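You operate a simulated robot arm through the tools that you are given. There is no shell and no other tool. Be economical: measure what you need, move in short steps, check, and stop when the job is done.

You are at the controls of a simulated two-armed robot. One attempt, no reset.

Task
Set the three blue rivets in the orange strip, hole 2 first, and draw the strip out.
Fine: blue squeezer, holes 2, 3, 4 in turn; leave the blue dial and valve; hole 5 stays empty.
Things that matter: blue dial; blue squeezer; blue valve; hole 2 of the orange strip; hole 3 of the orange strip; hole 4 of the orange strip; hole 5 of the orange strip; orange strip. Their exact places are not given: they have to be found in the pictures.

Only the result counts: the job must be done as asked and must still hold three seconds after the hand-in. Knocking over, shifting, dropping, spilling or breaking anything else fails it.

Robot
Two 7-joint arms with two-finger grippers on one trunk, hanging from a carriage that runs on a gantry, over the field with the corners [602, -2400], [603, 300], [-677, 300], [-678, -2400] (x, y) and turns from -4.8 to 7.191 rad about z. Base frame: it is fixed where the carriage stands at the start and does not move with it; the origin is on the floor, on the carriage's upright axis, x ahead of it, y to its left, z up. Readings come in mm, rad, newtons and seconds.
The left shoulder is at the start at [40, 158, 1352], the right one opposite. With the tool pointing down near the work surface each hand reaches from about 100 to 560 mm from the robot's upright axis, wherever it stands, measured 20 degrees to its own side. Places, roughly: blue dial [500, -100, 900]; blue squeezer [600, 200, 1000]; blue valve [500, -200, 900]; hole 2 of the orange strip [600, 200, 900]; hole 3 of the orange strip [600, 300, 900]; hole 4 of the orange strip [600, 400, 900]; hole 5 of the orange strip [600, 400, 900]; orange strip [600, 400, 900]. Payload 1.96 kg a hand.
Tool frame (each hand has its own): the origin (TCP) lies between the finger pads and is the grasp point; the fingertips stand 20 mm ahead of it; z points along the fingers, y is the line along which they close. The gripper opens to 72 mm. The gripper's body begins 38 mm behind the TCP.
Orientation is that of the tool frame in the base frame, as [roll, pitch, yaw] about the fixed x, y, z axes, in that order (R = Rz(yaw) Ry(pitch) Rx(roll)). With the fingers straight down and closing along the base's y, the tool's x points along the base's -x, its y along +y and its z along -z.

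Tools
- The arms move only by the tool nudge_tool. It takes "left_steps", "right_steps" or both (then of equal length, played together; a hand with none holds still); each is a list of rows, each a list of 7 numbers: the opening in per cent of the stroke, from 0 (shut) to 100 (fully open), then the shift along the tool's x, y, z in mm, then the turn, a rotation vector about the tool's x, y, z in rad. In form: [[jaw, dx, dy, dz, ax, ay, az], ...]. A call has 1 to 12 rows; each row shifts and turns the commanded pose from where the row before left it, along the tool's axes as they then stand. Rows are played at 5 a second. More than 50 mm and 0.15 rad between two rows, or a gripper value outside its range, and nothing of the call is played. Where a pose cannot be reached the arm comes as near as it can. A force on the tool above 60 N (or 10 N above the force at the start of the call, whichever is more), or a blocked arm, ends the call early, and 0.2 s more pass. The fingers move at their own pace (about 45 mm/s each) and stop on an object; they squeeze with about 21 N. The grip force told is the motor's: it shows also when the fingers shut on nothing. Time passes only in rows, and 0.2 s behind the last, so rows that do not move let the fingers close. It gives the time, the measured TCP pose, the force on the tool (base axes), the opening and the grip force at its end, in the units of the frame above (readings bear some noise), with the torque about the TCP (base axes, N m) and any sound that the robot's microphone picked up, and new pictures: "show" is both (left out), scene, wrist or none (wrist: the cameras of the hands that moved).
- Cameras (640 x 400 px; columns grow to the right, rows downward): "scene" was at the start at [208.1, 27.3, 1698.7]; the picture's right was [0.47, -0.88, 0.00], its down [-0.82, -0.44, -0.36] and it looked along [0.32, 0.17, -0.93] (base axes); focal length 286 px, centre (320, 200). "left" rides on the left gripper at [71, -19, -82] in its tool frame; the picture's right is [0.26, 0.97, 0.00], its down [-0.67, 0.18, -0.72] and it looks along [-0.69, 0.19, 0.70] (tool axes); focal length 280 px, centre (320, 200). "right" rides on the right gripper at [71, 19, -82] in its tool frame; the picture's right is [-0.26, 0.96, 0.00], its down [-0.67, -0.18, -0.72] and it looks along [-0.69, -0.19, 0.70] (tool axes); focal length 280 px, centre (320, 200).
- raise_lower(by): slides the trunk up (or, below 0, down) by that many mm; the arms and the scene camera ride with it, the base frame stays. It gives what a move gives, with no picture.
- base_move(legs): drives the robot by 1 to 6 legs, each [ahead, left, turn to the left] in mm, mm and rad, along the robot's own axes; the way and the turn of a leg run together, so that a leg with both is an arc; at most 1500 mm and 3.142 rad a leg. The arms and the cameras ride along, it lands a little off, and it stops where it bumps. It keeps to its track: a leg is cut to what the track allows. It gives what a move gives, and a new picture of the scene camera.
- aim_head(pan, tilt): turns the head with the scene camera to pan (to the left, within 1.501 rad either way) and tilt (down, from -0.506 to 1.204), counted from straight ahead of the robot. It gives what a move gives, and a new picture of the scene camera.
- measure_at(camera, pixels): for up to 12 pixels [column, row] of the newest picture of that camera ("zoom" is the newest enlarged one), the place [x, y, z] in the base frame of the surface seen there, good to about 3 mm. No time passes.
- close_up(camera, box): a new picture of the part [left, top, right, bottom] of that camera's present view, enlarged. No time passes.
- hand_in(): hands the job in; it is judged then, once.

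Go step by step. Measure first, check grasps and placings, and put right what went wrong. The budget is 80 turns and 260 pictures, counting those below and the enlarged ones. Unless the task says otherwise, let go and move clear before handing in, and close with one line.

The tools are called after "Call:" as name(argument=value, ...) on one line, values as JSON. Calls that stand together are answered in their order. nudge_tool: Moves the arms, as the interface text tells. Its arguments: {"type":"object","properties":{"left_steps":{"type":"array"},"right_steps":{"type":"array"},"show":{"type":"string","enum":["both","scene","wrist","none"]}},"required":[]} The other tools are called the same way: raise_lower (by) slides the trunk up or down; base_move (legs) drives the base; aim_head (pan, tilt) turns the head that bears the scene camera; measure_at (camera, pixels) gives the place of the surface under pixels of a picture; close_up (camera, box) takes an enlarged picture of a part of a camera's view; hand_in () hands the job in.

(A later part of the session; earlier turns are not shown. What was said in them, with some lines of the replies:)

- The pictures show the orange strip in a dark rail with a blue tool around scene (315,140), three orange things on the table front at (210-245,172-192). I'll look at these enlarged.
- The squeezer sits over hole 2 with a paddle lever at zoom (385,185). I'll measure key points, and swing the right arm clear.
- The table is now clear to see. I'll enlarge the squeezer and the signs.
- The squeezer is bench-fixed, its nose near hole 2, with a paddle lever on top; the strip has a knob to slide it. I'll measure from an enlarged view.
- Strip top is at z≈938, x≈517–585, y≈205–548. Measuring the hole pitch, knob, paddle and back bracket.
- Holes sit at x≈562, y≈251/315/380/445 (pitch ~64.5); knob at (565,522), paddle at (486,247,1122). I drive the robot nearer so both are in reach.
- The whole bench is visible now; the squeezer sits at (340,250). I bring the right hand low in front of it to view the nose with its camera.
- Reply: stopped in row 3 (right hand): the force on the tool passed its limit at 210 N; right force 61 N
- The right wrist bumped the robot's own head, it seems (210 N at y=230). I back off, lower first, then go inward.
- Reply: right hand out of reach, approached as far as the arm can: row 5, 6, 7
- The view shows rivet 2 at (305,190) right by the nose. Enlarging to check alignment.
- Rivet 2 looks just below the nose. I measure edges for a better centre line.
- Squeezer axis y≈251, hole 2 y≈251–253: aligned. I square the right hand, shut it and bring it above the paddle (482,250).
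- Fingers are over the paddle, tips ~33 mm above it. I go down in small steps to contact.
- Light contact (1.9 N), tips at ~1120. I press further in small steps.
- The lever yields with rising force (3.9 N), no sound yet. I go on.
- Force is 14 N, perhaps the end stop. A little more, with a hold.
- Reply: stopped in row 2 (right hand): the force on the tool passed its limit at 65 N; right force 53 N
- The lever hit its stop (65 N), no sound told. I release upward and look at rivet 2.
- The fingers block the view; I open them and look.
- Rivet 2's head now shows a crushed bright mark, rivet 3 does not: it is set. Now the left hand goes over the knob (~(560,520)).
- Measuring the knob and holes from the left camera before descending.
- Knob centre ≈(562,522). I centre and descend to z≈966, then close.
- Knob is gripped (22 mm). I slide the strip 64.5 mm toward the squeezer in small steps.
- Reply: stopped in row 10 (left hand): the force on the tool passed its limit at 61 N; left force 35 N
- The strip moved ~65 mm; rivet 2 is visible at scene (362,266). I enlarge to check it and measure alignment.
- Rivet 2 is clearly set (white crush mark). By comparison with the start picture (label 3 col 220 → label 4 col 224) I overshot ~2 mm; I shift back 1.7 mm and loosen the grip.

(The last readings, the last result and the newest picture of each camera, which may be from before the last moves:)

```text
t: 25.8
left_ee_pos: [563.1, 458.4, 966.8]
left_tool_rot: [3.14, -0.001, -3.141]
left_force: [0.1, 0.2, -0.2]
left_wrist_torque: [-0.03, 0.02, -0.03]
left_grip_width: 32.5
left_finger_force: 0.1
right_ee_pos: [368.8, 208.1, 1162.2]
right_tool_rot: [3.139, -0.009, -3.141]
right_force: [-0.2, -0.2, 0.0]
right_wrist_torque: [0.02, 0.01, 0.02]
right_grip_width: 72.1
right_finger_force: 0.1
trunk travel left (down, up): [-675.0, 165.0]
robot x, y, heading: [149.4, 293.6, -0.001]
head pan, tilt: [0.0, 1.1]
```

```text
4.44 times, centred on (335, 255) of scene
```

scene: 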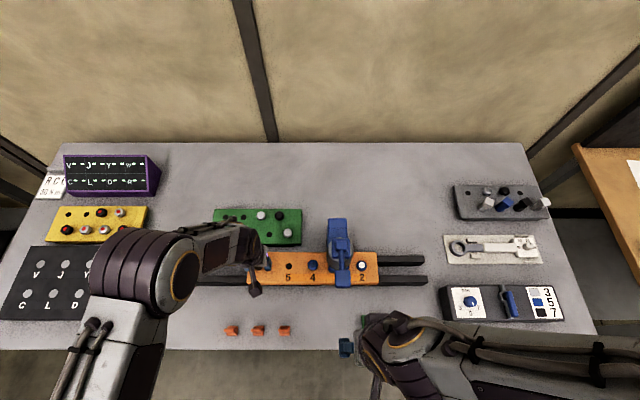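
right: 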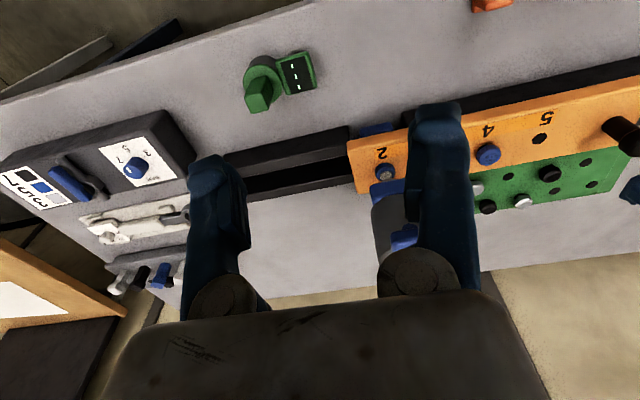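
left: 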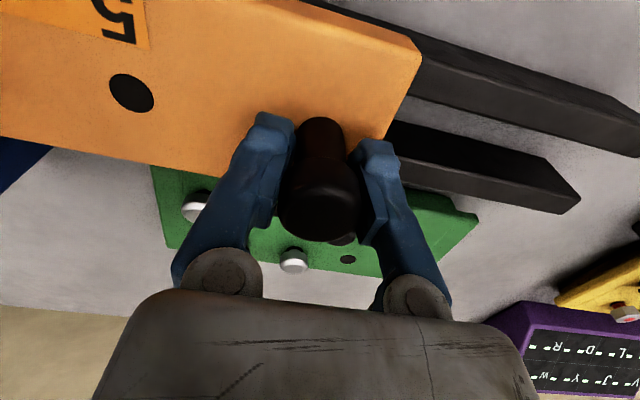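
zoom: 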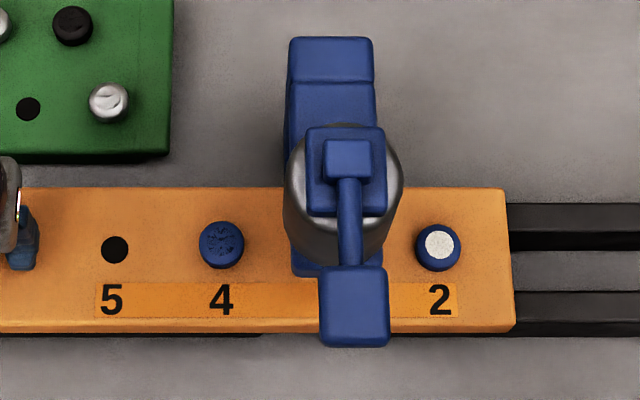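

Now aligned (label 4 at col 221, as label 3 was at the start). The right hand goes to the paddle and presses.

Call:
nudge_tool(right_steps=[[0, 0, 0, -15, 0, 0, 0], [0, -37, 14, 0, 0, 0, 0], [0, -36, 14, 0, 0, 0, 0], [0, -36, 14, 0, 0, 0, 0], [0, 0, 0, 12, 0, 0, 0], [0, 0, 0, 12, 0, 0, 0], [0, 0, 0, 12, 0, 0, 0], [0, 0, 0, 10, 0, 0, 0], [0, 0, 0, 10, 0, 0, 0], [0, 0, 0, 5, 0, 0, 0], [0, 0, 0, 0, 0, 0, 0]], show="none")

```text
t: 28.2
left_ee_pos: [561.6, 457.7, 967.0]
left_tool_rot: [3.14, 0.0, -3.141]
left_force: [0.6, 0.5, 0.4]
left_wrist_torque: [-0.02, 0.0, 0.01]
left_grip_width: 32.2
left_finger_force: 0.1
right_ee_pos: [479.2, 252.2, 1115.1]
right_tool_rot: [3.139, -0.01, -3.141]
right_force: [1.0, 0.5, 5.7]
right_wrist_torque: [-0.01, -0.02, 0.03]
right_grip_width: 6.2
right_finger_force: 29.7
trunk travel left (down, up): [-675.0, 165.0]
robot x, y, heading: [148.2, 294.4, 0.003]
head pan, tilt: [0.0, 1.1]
```

At z=1115 with 5.7 N; I press down to the stop as before.

Call:
nudge_tool(right_steps=[[0, 0, 0, 3, 0, 0, 0], [0, 0, 0, 0, 0, 0, 0], [0, 0, 0, 3, 0, 0, 0], [0, 0, 0, 1.5, 0, 0, 0], [0, 0, 0, 1.5, 0, 0, 0], [0, 0, 0, 0, 0, 0, 0], [0, 0, 0, 0, 0, 0, 0]], show="none")

```text
t: 29.3
left_ee_pos: [561.7, 457.1, 967.6]
left_tool_rot: [3.14, 0.0, 3.141]
left_force: [-0.3, -0.3, -0.1]
left_wrist_torque: [-0.01, 0.02, 0.02]
left_grip_width: 32.5
left_finger_force: 0.0
right_ee_pos: [478.2, 250.7, 1111.4]
right_tool_rot: [3.135, -0.006, -3.141]
right_force: [-15.4, -3.9, 51.1]
right_wrist_torque: [-0.2, -0.18, 0.2]
right_grip_width: 5.9
right_finger_force: 30.1
trunk travel left (down, up): [-675.0, 165.0]
robot x, y, heading: [152.1, 298.7, -0.002]
head pan, tilt: [0.0, 1.1]
stopped in row 5 (right hand): the force on the tool passed its limit at 64 N (the readings are from after the stop); the commanded pose is now the measured one
```

The stop was reached again (64 N). I release and move the right hand back to its waiting place, then regrip the knob with the left.

Call:
nudge_tool(right_steps=[[0, 0, 0, 0, 0, 0, 0], [0, 0, 0, -3, 0, 0, 0], [0, 0, 0, -25, 0, 0, 0], [0, 0, 0, -35, 0, 0, 0], [0, 36, -14, 0, 0, 0, 0], [0, 36, -14, 0, 0, 0, 0], [100, 37, -14, 0, 0, 0, 0], [100, 0, 0, 10, 0, 0, 0], [100, 0, 0, 0, 0, 0, 0]], left_steps=[[45, 0, 0, 0, 0, 0, 0], [45, 0, 0, 0, 0, 0, 0], [45, 0, 0, 0, 0, 0, 0], [45, 0, 0, 0, 0, 0, 0], [45, 0, 0, 0, 0, 0, 0], [0, 0, 0, 0, 0, 0, 0], [0, 0, 0, 0, 0, 0, 0], [0, 0, 0, 0, 0, 0, 0], [0, 0, 0, 0, 0, 0, 0]], show="scene")

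Call:
close_up(camera="right", box=[300, 100, 520, 250])

Call:
close_up(camera="scene", box=[270, 210, 400, 300])

```text
t: 31.3
left_ee_pos: [561.9, 458.1, 967.8]
left_tool_rot: [3.137, 0.0, 3.142]
left_force: [5.3, 4.2, -15.8]
left_wrist_torque: [-0.13, -0.06, 0.04]
left_grip_width: 21.6
left_finger_force: 39.7
right_ee_pos: [370.5, 208.5, 1161.4]
right_tool_rot: [3.137, -0.01, 3.141]
right_force: [-0.2, -0.1, 1.2]
right_wrist_torque: [-0.03, 0.02, -0.03]
right_grip_width: 69.8
right_finger_force: 0.0
trunk travel left (down, up): [-675.0, 165.0]
robot x, y, heading: [152.7, 294.6, 0.002]
head pan, tilt: [0.0, 1.1]
```

scene: 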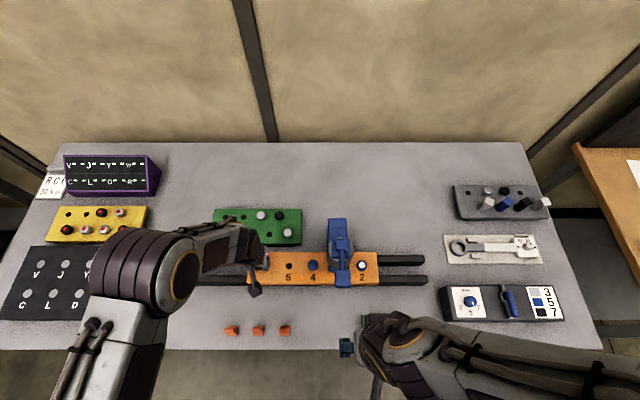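

```text
2.67 times, centred on (410, 175) of right
```

zoom: 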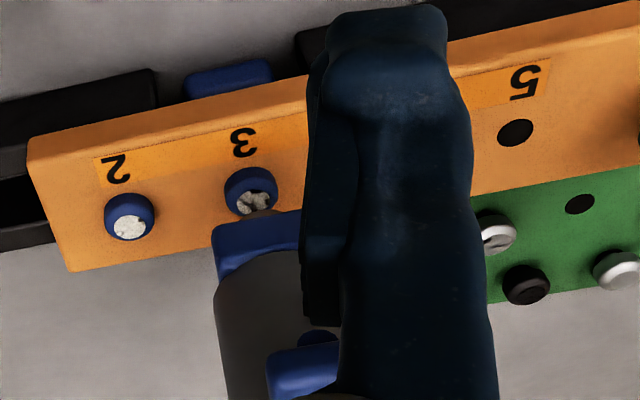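

```text
4.44 times, centred on (335, 255) of scene
```

zoom: 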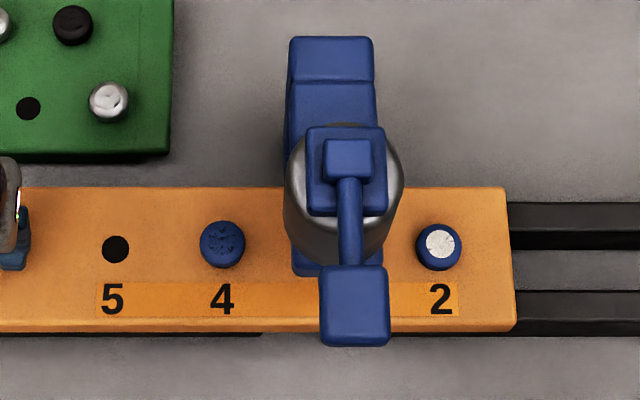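

Rivet 3 shows the crush mark too. I slide the strip on by ~63.5 mm for hole 4.

Call:
nudge_tool(left_steps=[[0, 0, -6, 0.5, 0, 0, 0], [0, 0, -8, 0, 0, 0, 0], [0, 0, -8, 0, 0, 0, 0], [0, 0, -8, 0, 0, 0, 0], [0, 0, -8, 0, 0, 0, 0], [0, 0, -8, 0, 0, 0, 0], [0, 0, -8, 0, 0, 0, 0], [0, 0, -6, 0, 0, 0, 0], [0, 0, -3.5, 0, 0, 0, 0], [0, 0, 0, 0, 0, 0, 0]], show="scene")

Call:
close_up(camera="scene", box=[270, 210, 400, 300])

```text
t: 33.5
left_ee_pos: [562.6, 395.7, 967.2]
left_tool_rot: [3.14, -0.001, -3.141]
left_force: [-5.1, -0.4, 7.9]
left_wrist_torque: [-0.14, -0.14, -0.02]
left_grip_width: 21.6
left_finger_force: 40.0
right_ee_pos: [369.5, 208.6, 1163.7]
right_tool_rot: [3.138, -0.006, 3.141]
right_force: [-0.5, 0.3, 0.3]
right_wrist_torque: [-0.01, -0.01, -0.03]
right_grip_width: 72.2
right_finger_force: 0.1
trunk travel left (down, up): [-675.0, 165.0]
robot x, y, heading: [149.8, 293.6, -0.002]
head pan, tilt: [0.0, 1.1]
```

scene: 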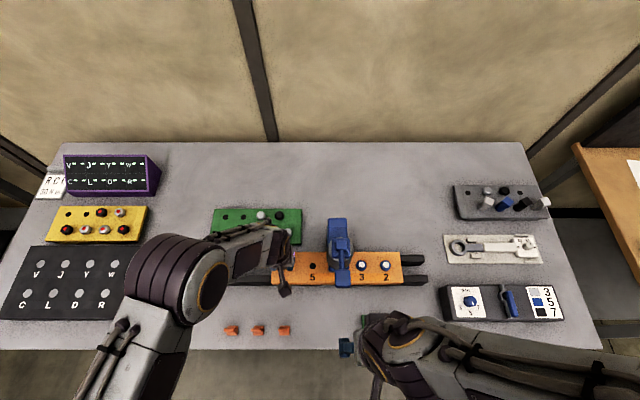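

```text
4.44 times, centred on (335, 255) of scene
```

zoom: 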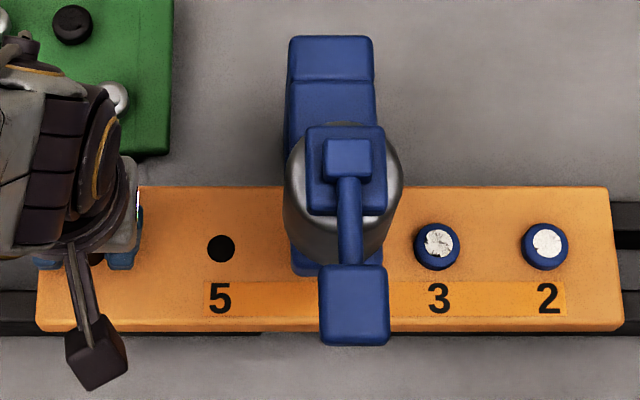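

Label 5 sits at col 220: aligned for hole 4. I loosen the grip and press with the right hand.

Call:
nudge_tool(left_steps=[[45, 0, 0, 0, 0, 0, 0], [45, 0, 0, 0, 0, 0, 0], [45, 0, 0, 0, 0, 0, 0], [45, 0, 0, 0, 0, 0, 0], [45, 0, 0, 0, 0, 0, 0], [45, 0, 0, 0, 0, 0, 0], [45, 0, 0, 0, 0, 0, 0], [45, 0, 0, 0, 0, 0, 0], [45, 0, 0, 0, 0, 0, 0], [45, 0, 0, 0, 0, 0, 0], [45, 0, 0, 0, 0, 0, 0]], right_steps=[[0, 0, 0, -15, 0, 0, 0], [0, -37, 14, 0, 0, 0, 0], [0, -36, 14, 0, 0, 0, 0], [0, -36, 13, 0, 0, 0, 0], [0, 0, 0, 12, 0, 0, 0], [0, 0, 0, 12, 0, 0, 0], [0, 0, 0, 12, 0, 0, 0], [0, 0, 0, 10, 0, 0, 0], [0, 0, 0, 10, 0, 0, 0], [0, 0, 0, 5, 0, 0, 0], [0, 0, 0, 0, 0, 0, 0]], show="scene")

```text
t: 35.9
left_ee_pos: [562.7, 396.4, 967.2]
left_tool_rot: [3.141, 0.0, 3.141]
left_force: [0.7, 0.7, -0.6]
left_wrist_torque: [-0.01, -0.03, 0.0]
left_grip_width: 32.7
left_finger_force: 0.1
right_ee_pos: [478.2, 250.1, 1115.8]
right_tool_rot: [3.138, -0.007, -3.141]
right_force: [0.3, 1.0, 5.3]
right_wrist_torque: [-0.01, -0.07, -0.02]
right_grip_width: 6.0
right_finger_force: 29.2
trunk travel left (down, up): [-675.0, 165.0]
robot x, y, heading: [152.0, 292.4, 0.0]
head pan, tilt: [0.0, 1.1]
```

scene: 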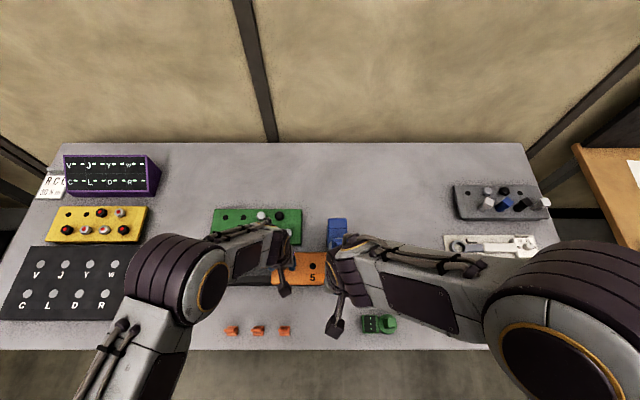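

The paddle is in contact (5.3 N). I press to the stop.

Call:
nudge_tool(right_steps=[[0, 0, 0, 3, 0, 0, 0], [0, 0, 0, 0, 0, 0, 0], [0, 0, 0, 3, 0, 0, 0], [0, 0, 0, 1.5, 0, 0, 0], [0, 0, 0, 1.5, 0, 0, 0], [0, 0, 0, 1, 0, 0, 0], [0, 0, 0, 0, 0, 0, 0]], show="none")

```text
t: 37.0
left_ee_pos: [562.7, 393.2, 967.3]
left_tool_rot: [3.14, 0.001, -3.141]
left_force: [-0.6, -0.4, -0.3]
left_wrist_torque: [-0.02, -0.02, -0.02]
left_grip_width: 32.4
left_finger_force: 0.1
right_ee_pos: [480.2, 250.2, 1110.0]
right_tool_rot: [3.134, -0.006, -3.141]
right_force: [-13.0, -3.0, 50.9]
right_wrist_torque: [-0.16, -0.16, 0.04]
right_grip_width: 6.1
right_finger_force: 29.0
trunk travel left (down, up): [-675.0, 165.0]
robot x, y, heading: [149.7, 291.6, -0.002]
head pan, tilt: [0.0, 1.1]
stopped in row 5 (right hand): the force on the tool passed its limit at 64 N (the readings are from after the stop); the commanded pose is now the measured one
```

The stop was reached again. I release, withdraw the right hand and look at rivet 4.

Call:
nudge_tool(right_steps=[[0, 0, 0, 0, 0, 0, 0], [0, 0, 0, -3, 0, 0, 0], [0, 0, 0, -25, 0, 0, 0], [0, 0, 0, -35, 0, 0, 0], [0, 36, -14, 0, 0, 0, 0], [0, 36, -14, 0, 0, 0, 0], [100, 37, -14, 0, 0, 0, 0], [100, 0, 0, 10, 0, 0, 0], [100, 0, 0, 0, 0, 0, 0]], left_steps=[[45, 0, 0, 0, 0, 0, 0], [45, 0, 0, 0, 0, 0, 0], [45, 0, 0, 0, 0, 0, 0], [45, 0, 0, 0, 0, 0, 0], [45, 0, 0, 0, 0, 0, 0], [0, 0, 0, 0, 0, 0, 0], [0, 0, 0, 0, 0, 0, 0], [0, 0, 0, 0, 0, 0, 0], [0, 0, 0, 0, 0, 0, 0]], show="scene")

Call:
close_up(camera="right", box=[300, 100, 520, 250])

Call:
close_up(camera="scene", box=[180, 200, 440, 360])

```text
t: 39.0
left_ee_pos: [561.8, 395.1, 966.2]
left_tool_rot: [3.139, 0.0, 3.141]
left_force: [3.6, 0.1, -10.6]
left_wrist_torque: [-0.07, -0.1, 0.03]
left_grip_width: 21.7
left_finger_force: 40.5
right_ee_pos: [368.8, 208.6, 1160.1]
right_tool_rot: [3.135, -0.007, -3.141]
right_force: [0.9, 0.7, -0.1]
right_wrist_torque: [0.01, 0.01, 0.02]
right_grip_width: 70.1
right_finger_force: 0.0
trunk travel left (down, up): [-675.0, 165.0]
robot x, y, heading: [151.8, 294.7, -0.004]
head pan, tilt: [0.0, 1.1]
```

scene: 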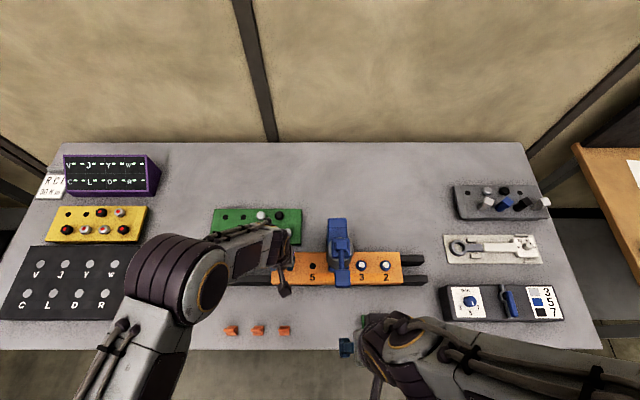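

```text
2.67 times, centred on (410, 175) of right
```

zoom: 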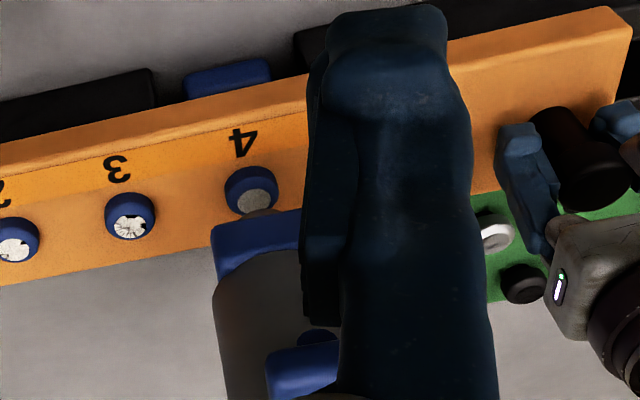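

```text
2.46 times, centred on (310, 280) of scene
```

zoom: 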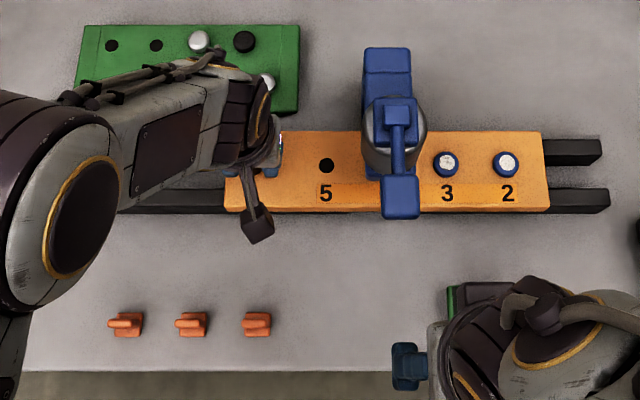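

All three rivets (2, 3, 4) show crush marks, hole 5 empty. Now I draw the strip out leftward.

Call:
nudge_tool(left_steps=[[0, 0, 5, 0.5, 0, 0, 0], [0, 0, 12, 0, 0, 0, 0], [0, 0, 12, 0, 0, 0, 0], [0, 0, 12, 0, 0, 0, 0], [0, 0, 12, 0, 0, 0, 0], [0, 0, 12, 0, 0, 0, 0], [0, 0, 12, 0, 0, 0, 0], [0, 0, 12, 0, 0, 0, 0], [0, 0, 12, 0, 0, 0, 0], [0, 0, 12, 0, 0, 0, 0], [0, 0, 12, 0, 0, 0, 0], [0, 0, 5, 0, 0, 0, 0]], show="scene")

```text
t: 41.6
left_ee_pos: [562.8, 524.5, 966.5]
left_tool_rot: [3.14, 0.0, 3.141]
left_force: [4.7, -0.1, -19.7]
left_wrist_torque: [0.12, -0.08, 0.1]
left_grip_width: 21.6
left_finger_force: 39.9
right_ee_pos: [369.6, 207.9, 1162.6]
right_tool_rot: [3.135, -0.007, -3.141]
right_force: [-0.3, 0.6, -1.0]
right_wrist_torque: [-0.01, -0.02, -0.03]
right_grip_width: 71.9
right_finger_force: 0.0
trunk travel left (down, up): [-675.0, 165.0]
robot x, y, heading: [148.0, 295.9, 0.001]
head pan, tilt: [0.0, 1.1]
```

scene: 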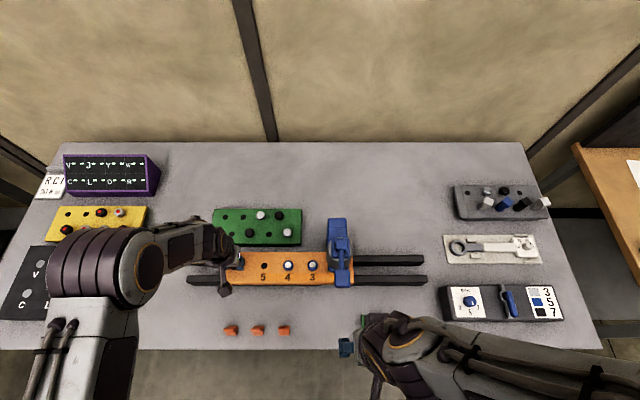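

Strip is back to its start and sliding freely. I continue pulling another ~130 mm.

Call:
nudge_tool(left_steps=[[0, 0, 5, 0, 0, 0, 0], [0, 0, 12, 0, 0, 0, 0], [0, 0, 12, 0, 0, 0, 0], [0, 0, 12, 0, 0, 0, 0], [0, 0, 12, 0, 0, 0, 0], [0, 0, 12, 0, 0, 0, 0], [0, 0, 12, 0, 0, 0, 0], [0, 0, 12, 0, 0, 0, 0], [0, 0, 12, 0, 0, 0, 0], [0, 0, 12, 0, 0, 0, 0], [0, 0, 12, 0, 0, 0, 0], [0, 0, 5, 0, 0, 0, 0]], show="scene")

```text
t: 43.9
left_ee_pos: [562.3, 624.4, 965.2]
left_tool_rot: [-3.116, -0.002, 3.127]
left_force: [-10.2, -19.2, 15.2]
left_wrist_torque: [0.25, -0.28, -0.3]
left_grip_width: 21.8
left_finger_force: 40.0
right_ee_pos: [368.0, 204.1, 1162.2]
right_tool_rot: [3.137, -0.007, 3.139]
right_force: [-1.5, 0.2, 0.1]
right_wrist_torque: [0.0, 0.01, 0.02]
right_grip_width: 72.1
right_finger_force: 0.1
trunk travel left (down, up): [-675.0, 165.0]
robot x, y, heading: [147.1, 296.1, -0.004]
head pan, tilt: [0.0, 1.1]
stopped in row 11 (left hand): the force on the tool passed its limit at 72 N (the readings are from after the stop); the commanded pose is now the measured one
```

scene: 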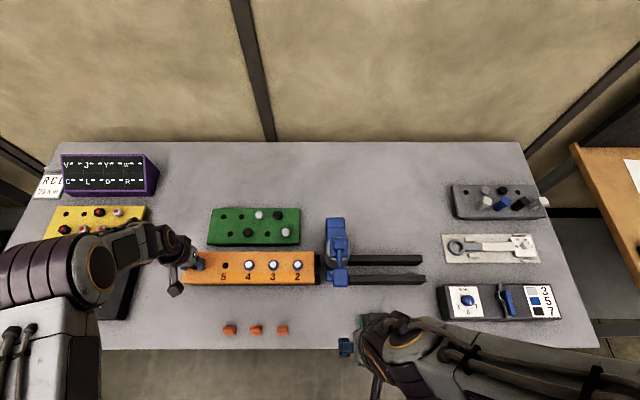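

The pull met a hard stop at knob y=624 (72 N). I check how the strip lies.

Call:
nudge_tool(left_steps=[[0, 0, -1, 0, 0, 0, 0], [0, 0, 0, 0, 0, 0, 0]], show="scene")

Call:
close_up(camera="scene", box=[160, 200, 400, 350])

Call:
measure_at(camera="zoom", pixels=[[415, 140], [415, 205], [420, 222], [450, 60], [435, 180], [70, 210], [60, 235], [365, 177], [170, 177]])

```text
t: 44.5
left_ee_pos: [562.0, 623.9, 965.3]
left_tool_rot: [-3.119, -0.003, 3.131]
left_force: [-10.6, -26.8, 18.0]
left_wrist_torque: [0.62, 0.24, -0.14]
left_grip_width: 21.8
left_finger_force: 40.1
right_ee_pos: [368.9, 204.4, 1162.4]
right_tool_rot: [3.139, -0.008, 3.139]
right_force: [0.2, -0.1, 0.2]
right_wrist_torque: [0.01, -0.02, 0.03]
right_grip_width: 72.1
right_finger_force: 0.1
trunk travel left (down, up): [-675.0, 165.0]
robot x, y, heading: [152.4, 294.3, -0.001]
head pan, tilt: [0.0, 1.1]
```

scene: 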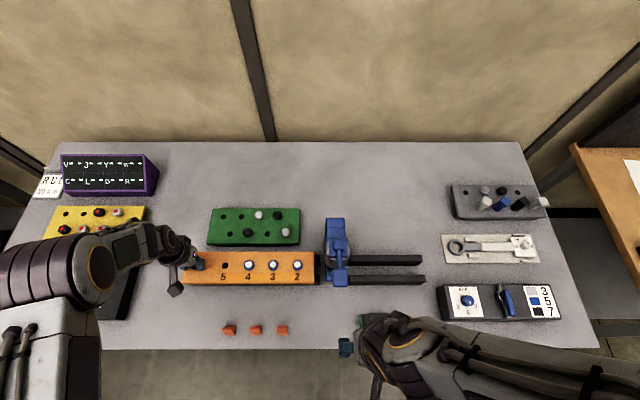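

```text
2.67 times, centred on (280, 275) of scene
```

zoom: 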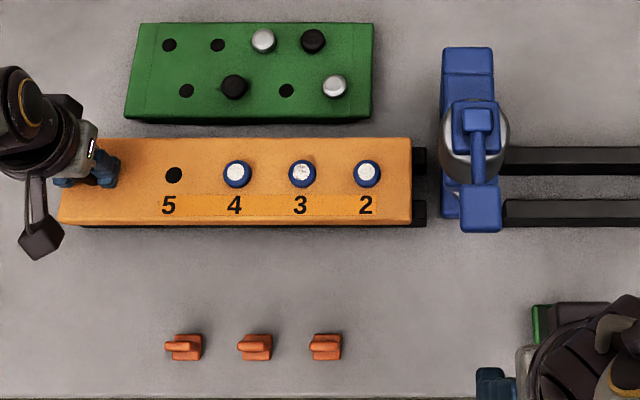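

```text
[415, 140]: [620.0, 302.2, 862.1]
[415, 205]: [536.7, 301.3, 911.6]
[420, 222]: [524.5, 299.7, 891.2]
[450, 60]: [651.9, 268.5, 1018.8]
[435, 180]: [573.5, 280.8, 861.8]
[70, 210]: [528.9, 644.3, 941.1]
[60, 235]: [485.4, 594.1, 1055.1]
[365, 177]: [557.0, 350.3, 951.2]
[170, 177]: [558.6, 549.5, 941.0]
```

The strip's right end is at y≈304, fully clear of the squeezer (≤280). I let go to relieve the strain and look again.

Call:
nudge_tool(left_steps=[[45, 0, 0, 0, 0, 0, 0], [45, 0, 0, 0, 0, 0, 0], [45, 0, 0, 0, 0, 0, 0], [45, 0, 0, 0, 0, 0, 0]], show="both")

Call:
close_up(camera="scene", box=[0, 130, 200, 330])

```text
t: 45.5
left_ee_pos: [563.3, 629.2, 966.6]
left_tool_rot: [-3.127, 0.0, 3.13]
left_force: [-0.2, -6.9, -4.5]
left_wrist_torque: [0.11, 0.0, -0.02]
left_grip_width: 35.6
left_finger_force: 2.2
right_ee_pos: [369.8, 206.7, 1161.4]
right_tool_rot: [3.137, -0.008, -3.141]
right_force: [0.1, 0.3, 0.4]
right_wrist_torque: [-0.02, 0.0, 0.01]
right_grip_width: 71.8
right_finger_force: 0.1
trunk travel left (down, up): [-675.0, 165.0]
robot x, y, heading: [150.9, 295.6, -0.001]
head pan, tilt: [0.0, 1.1]
```

scene: 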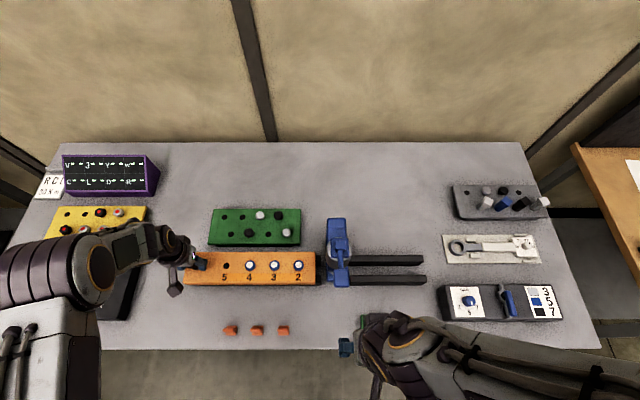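
left: 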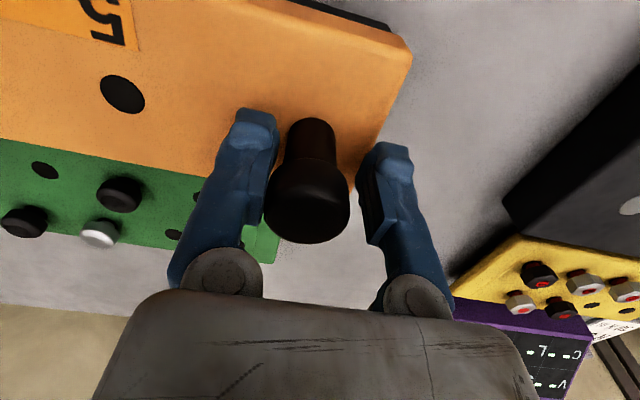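

```text
2.00 times, centred on (100, 230) of scene
```

zoom: 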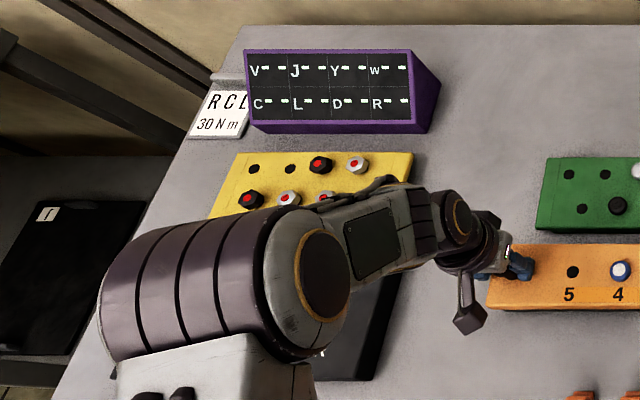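

The strip rests against its stop, clear of the squeezer. I centre the left hand off the knob, open and rise.

Call:
nudge_tool(left_steps=[[45, 0, -3, 0, 0, 0, 0], [45, 0, -2, 0, 0, 0, 0], [80, 0, 0, 0, 0, 0, 0], [80, 0, 0, 0, 0, 0, 0], [80, 0, 0, -15, 0, 0, 0], [80, 0, 0, -25, 0, 0, 0], [80, 0, 0, -40, 0, 0, 0], [80, 0, 0, -45, 0, 0, 0], [80, 0, 0, -45, 0, 0, 0], [80, 35, 30, -10, 0, 0, 0], [80, 35, 30, -10, 0, 0, 0], [80, 0, 0, 0, 0, 0, 0]], show="both")

Call:
close_up(camera="scene", box=[160, 200, 400, 350])

Call:
measure_at(camera="zoom", pixels=[[408, 205], [408, 150], [85, 165], [75, 205], [420, 155], [420, 210], [240, 215], [170, 215]])

```text
t: 48.0
left_ee_pos: [493.8, 690.0, 1154.4]
left_tool_rot: [-3.125, 0.0, 3.132]
left_force: [-0.1, -0.2, 1.4]
left_wrist_torque: [-0.04, 0.01, 0.0]
left_grip_width: 57.6
left_finger_force: 0.0
right_ee_pos: [369.7, 207.5, 1161.7]
right_tool_rot: [3.134, -0.006, -3.14]
right_force: [-0.5, -0.3, 0.2]
right_wrist_torque: [-0.02, 0.02, -0.02]
right_grip_width: 72.1
right_finger_force: 0.0
trunk travel left (down, up): [-675.0, 165.0]
robot x, y, heading: [149.0, 292.1, 0.002]
head pan, tilt: [0.0, 1.1]
```

scene: 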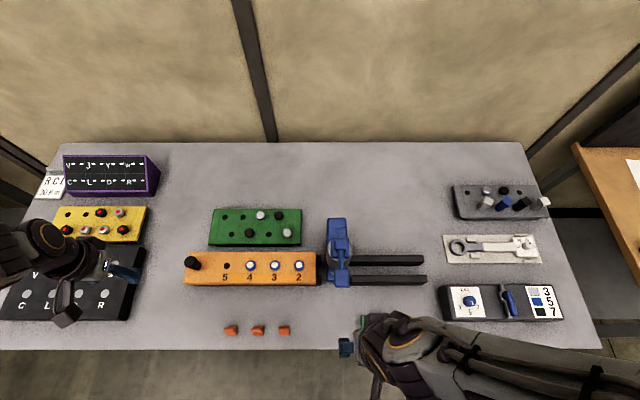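
left: 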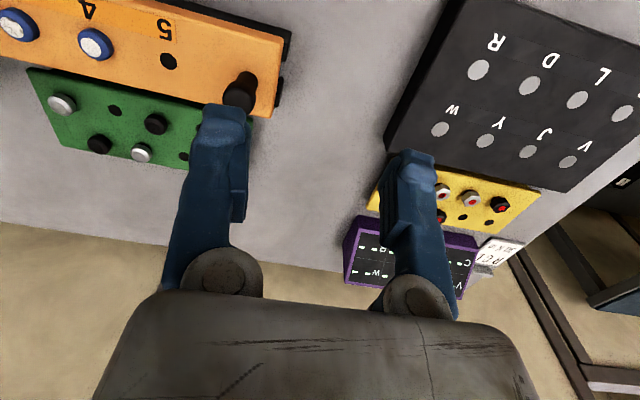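

```text
2.67 times, centred on (280, 275) of scene
```

zoom: 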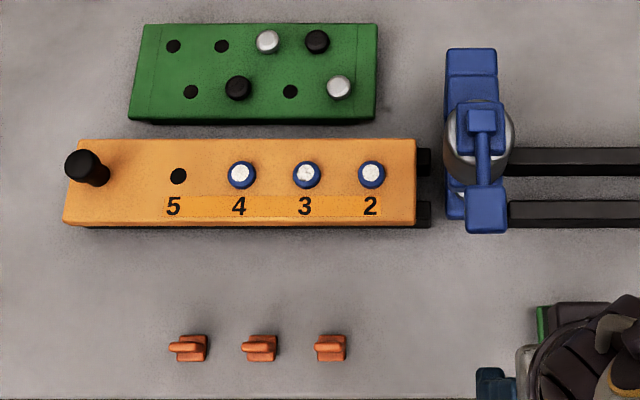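

```text
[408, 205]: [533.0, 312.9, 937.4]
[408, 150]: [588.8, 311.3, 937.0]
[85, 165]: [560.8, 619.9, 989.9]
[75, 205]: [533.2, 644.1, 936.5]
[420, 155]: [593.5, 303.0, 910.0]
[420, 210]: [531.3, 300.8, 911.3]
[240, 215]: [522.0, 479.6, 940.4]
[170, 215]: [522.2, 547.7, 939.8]
```

All three blue rivets show crush marks and hole 5 is empty. The strip is drawn to its stop, with its right end at y≈308, clear of the squeezer. Both hands are free and nothing else has moved, so I hand in.

Call:
hand_in()

```text
The job is handed in.
```

The blue rivets in holes 2, 3 and 4 were set in that order with the blue squeezer and the orange strip was drawn out to its stop, clear of the squeezer but still on the rail; hole 5 stayed empty, the dial and valve were not touched, and the job is handed in.
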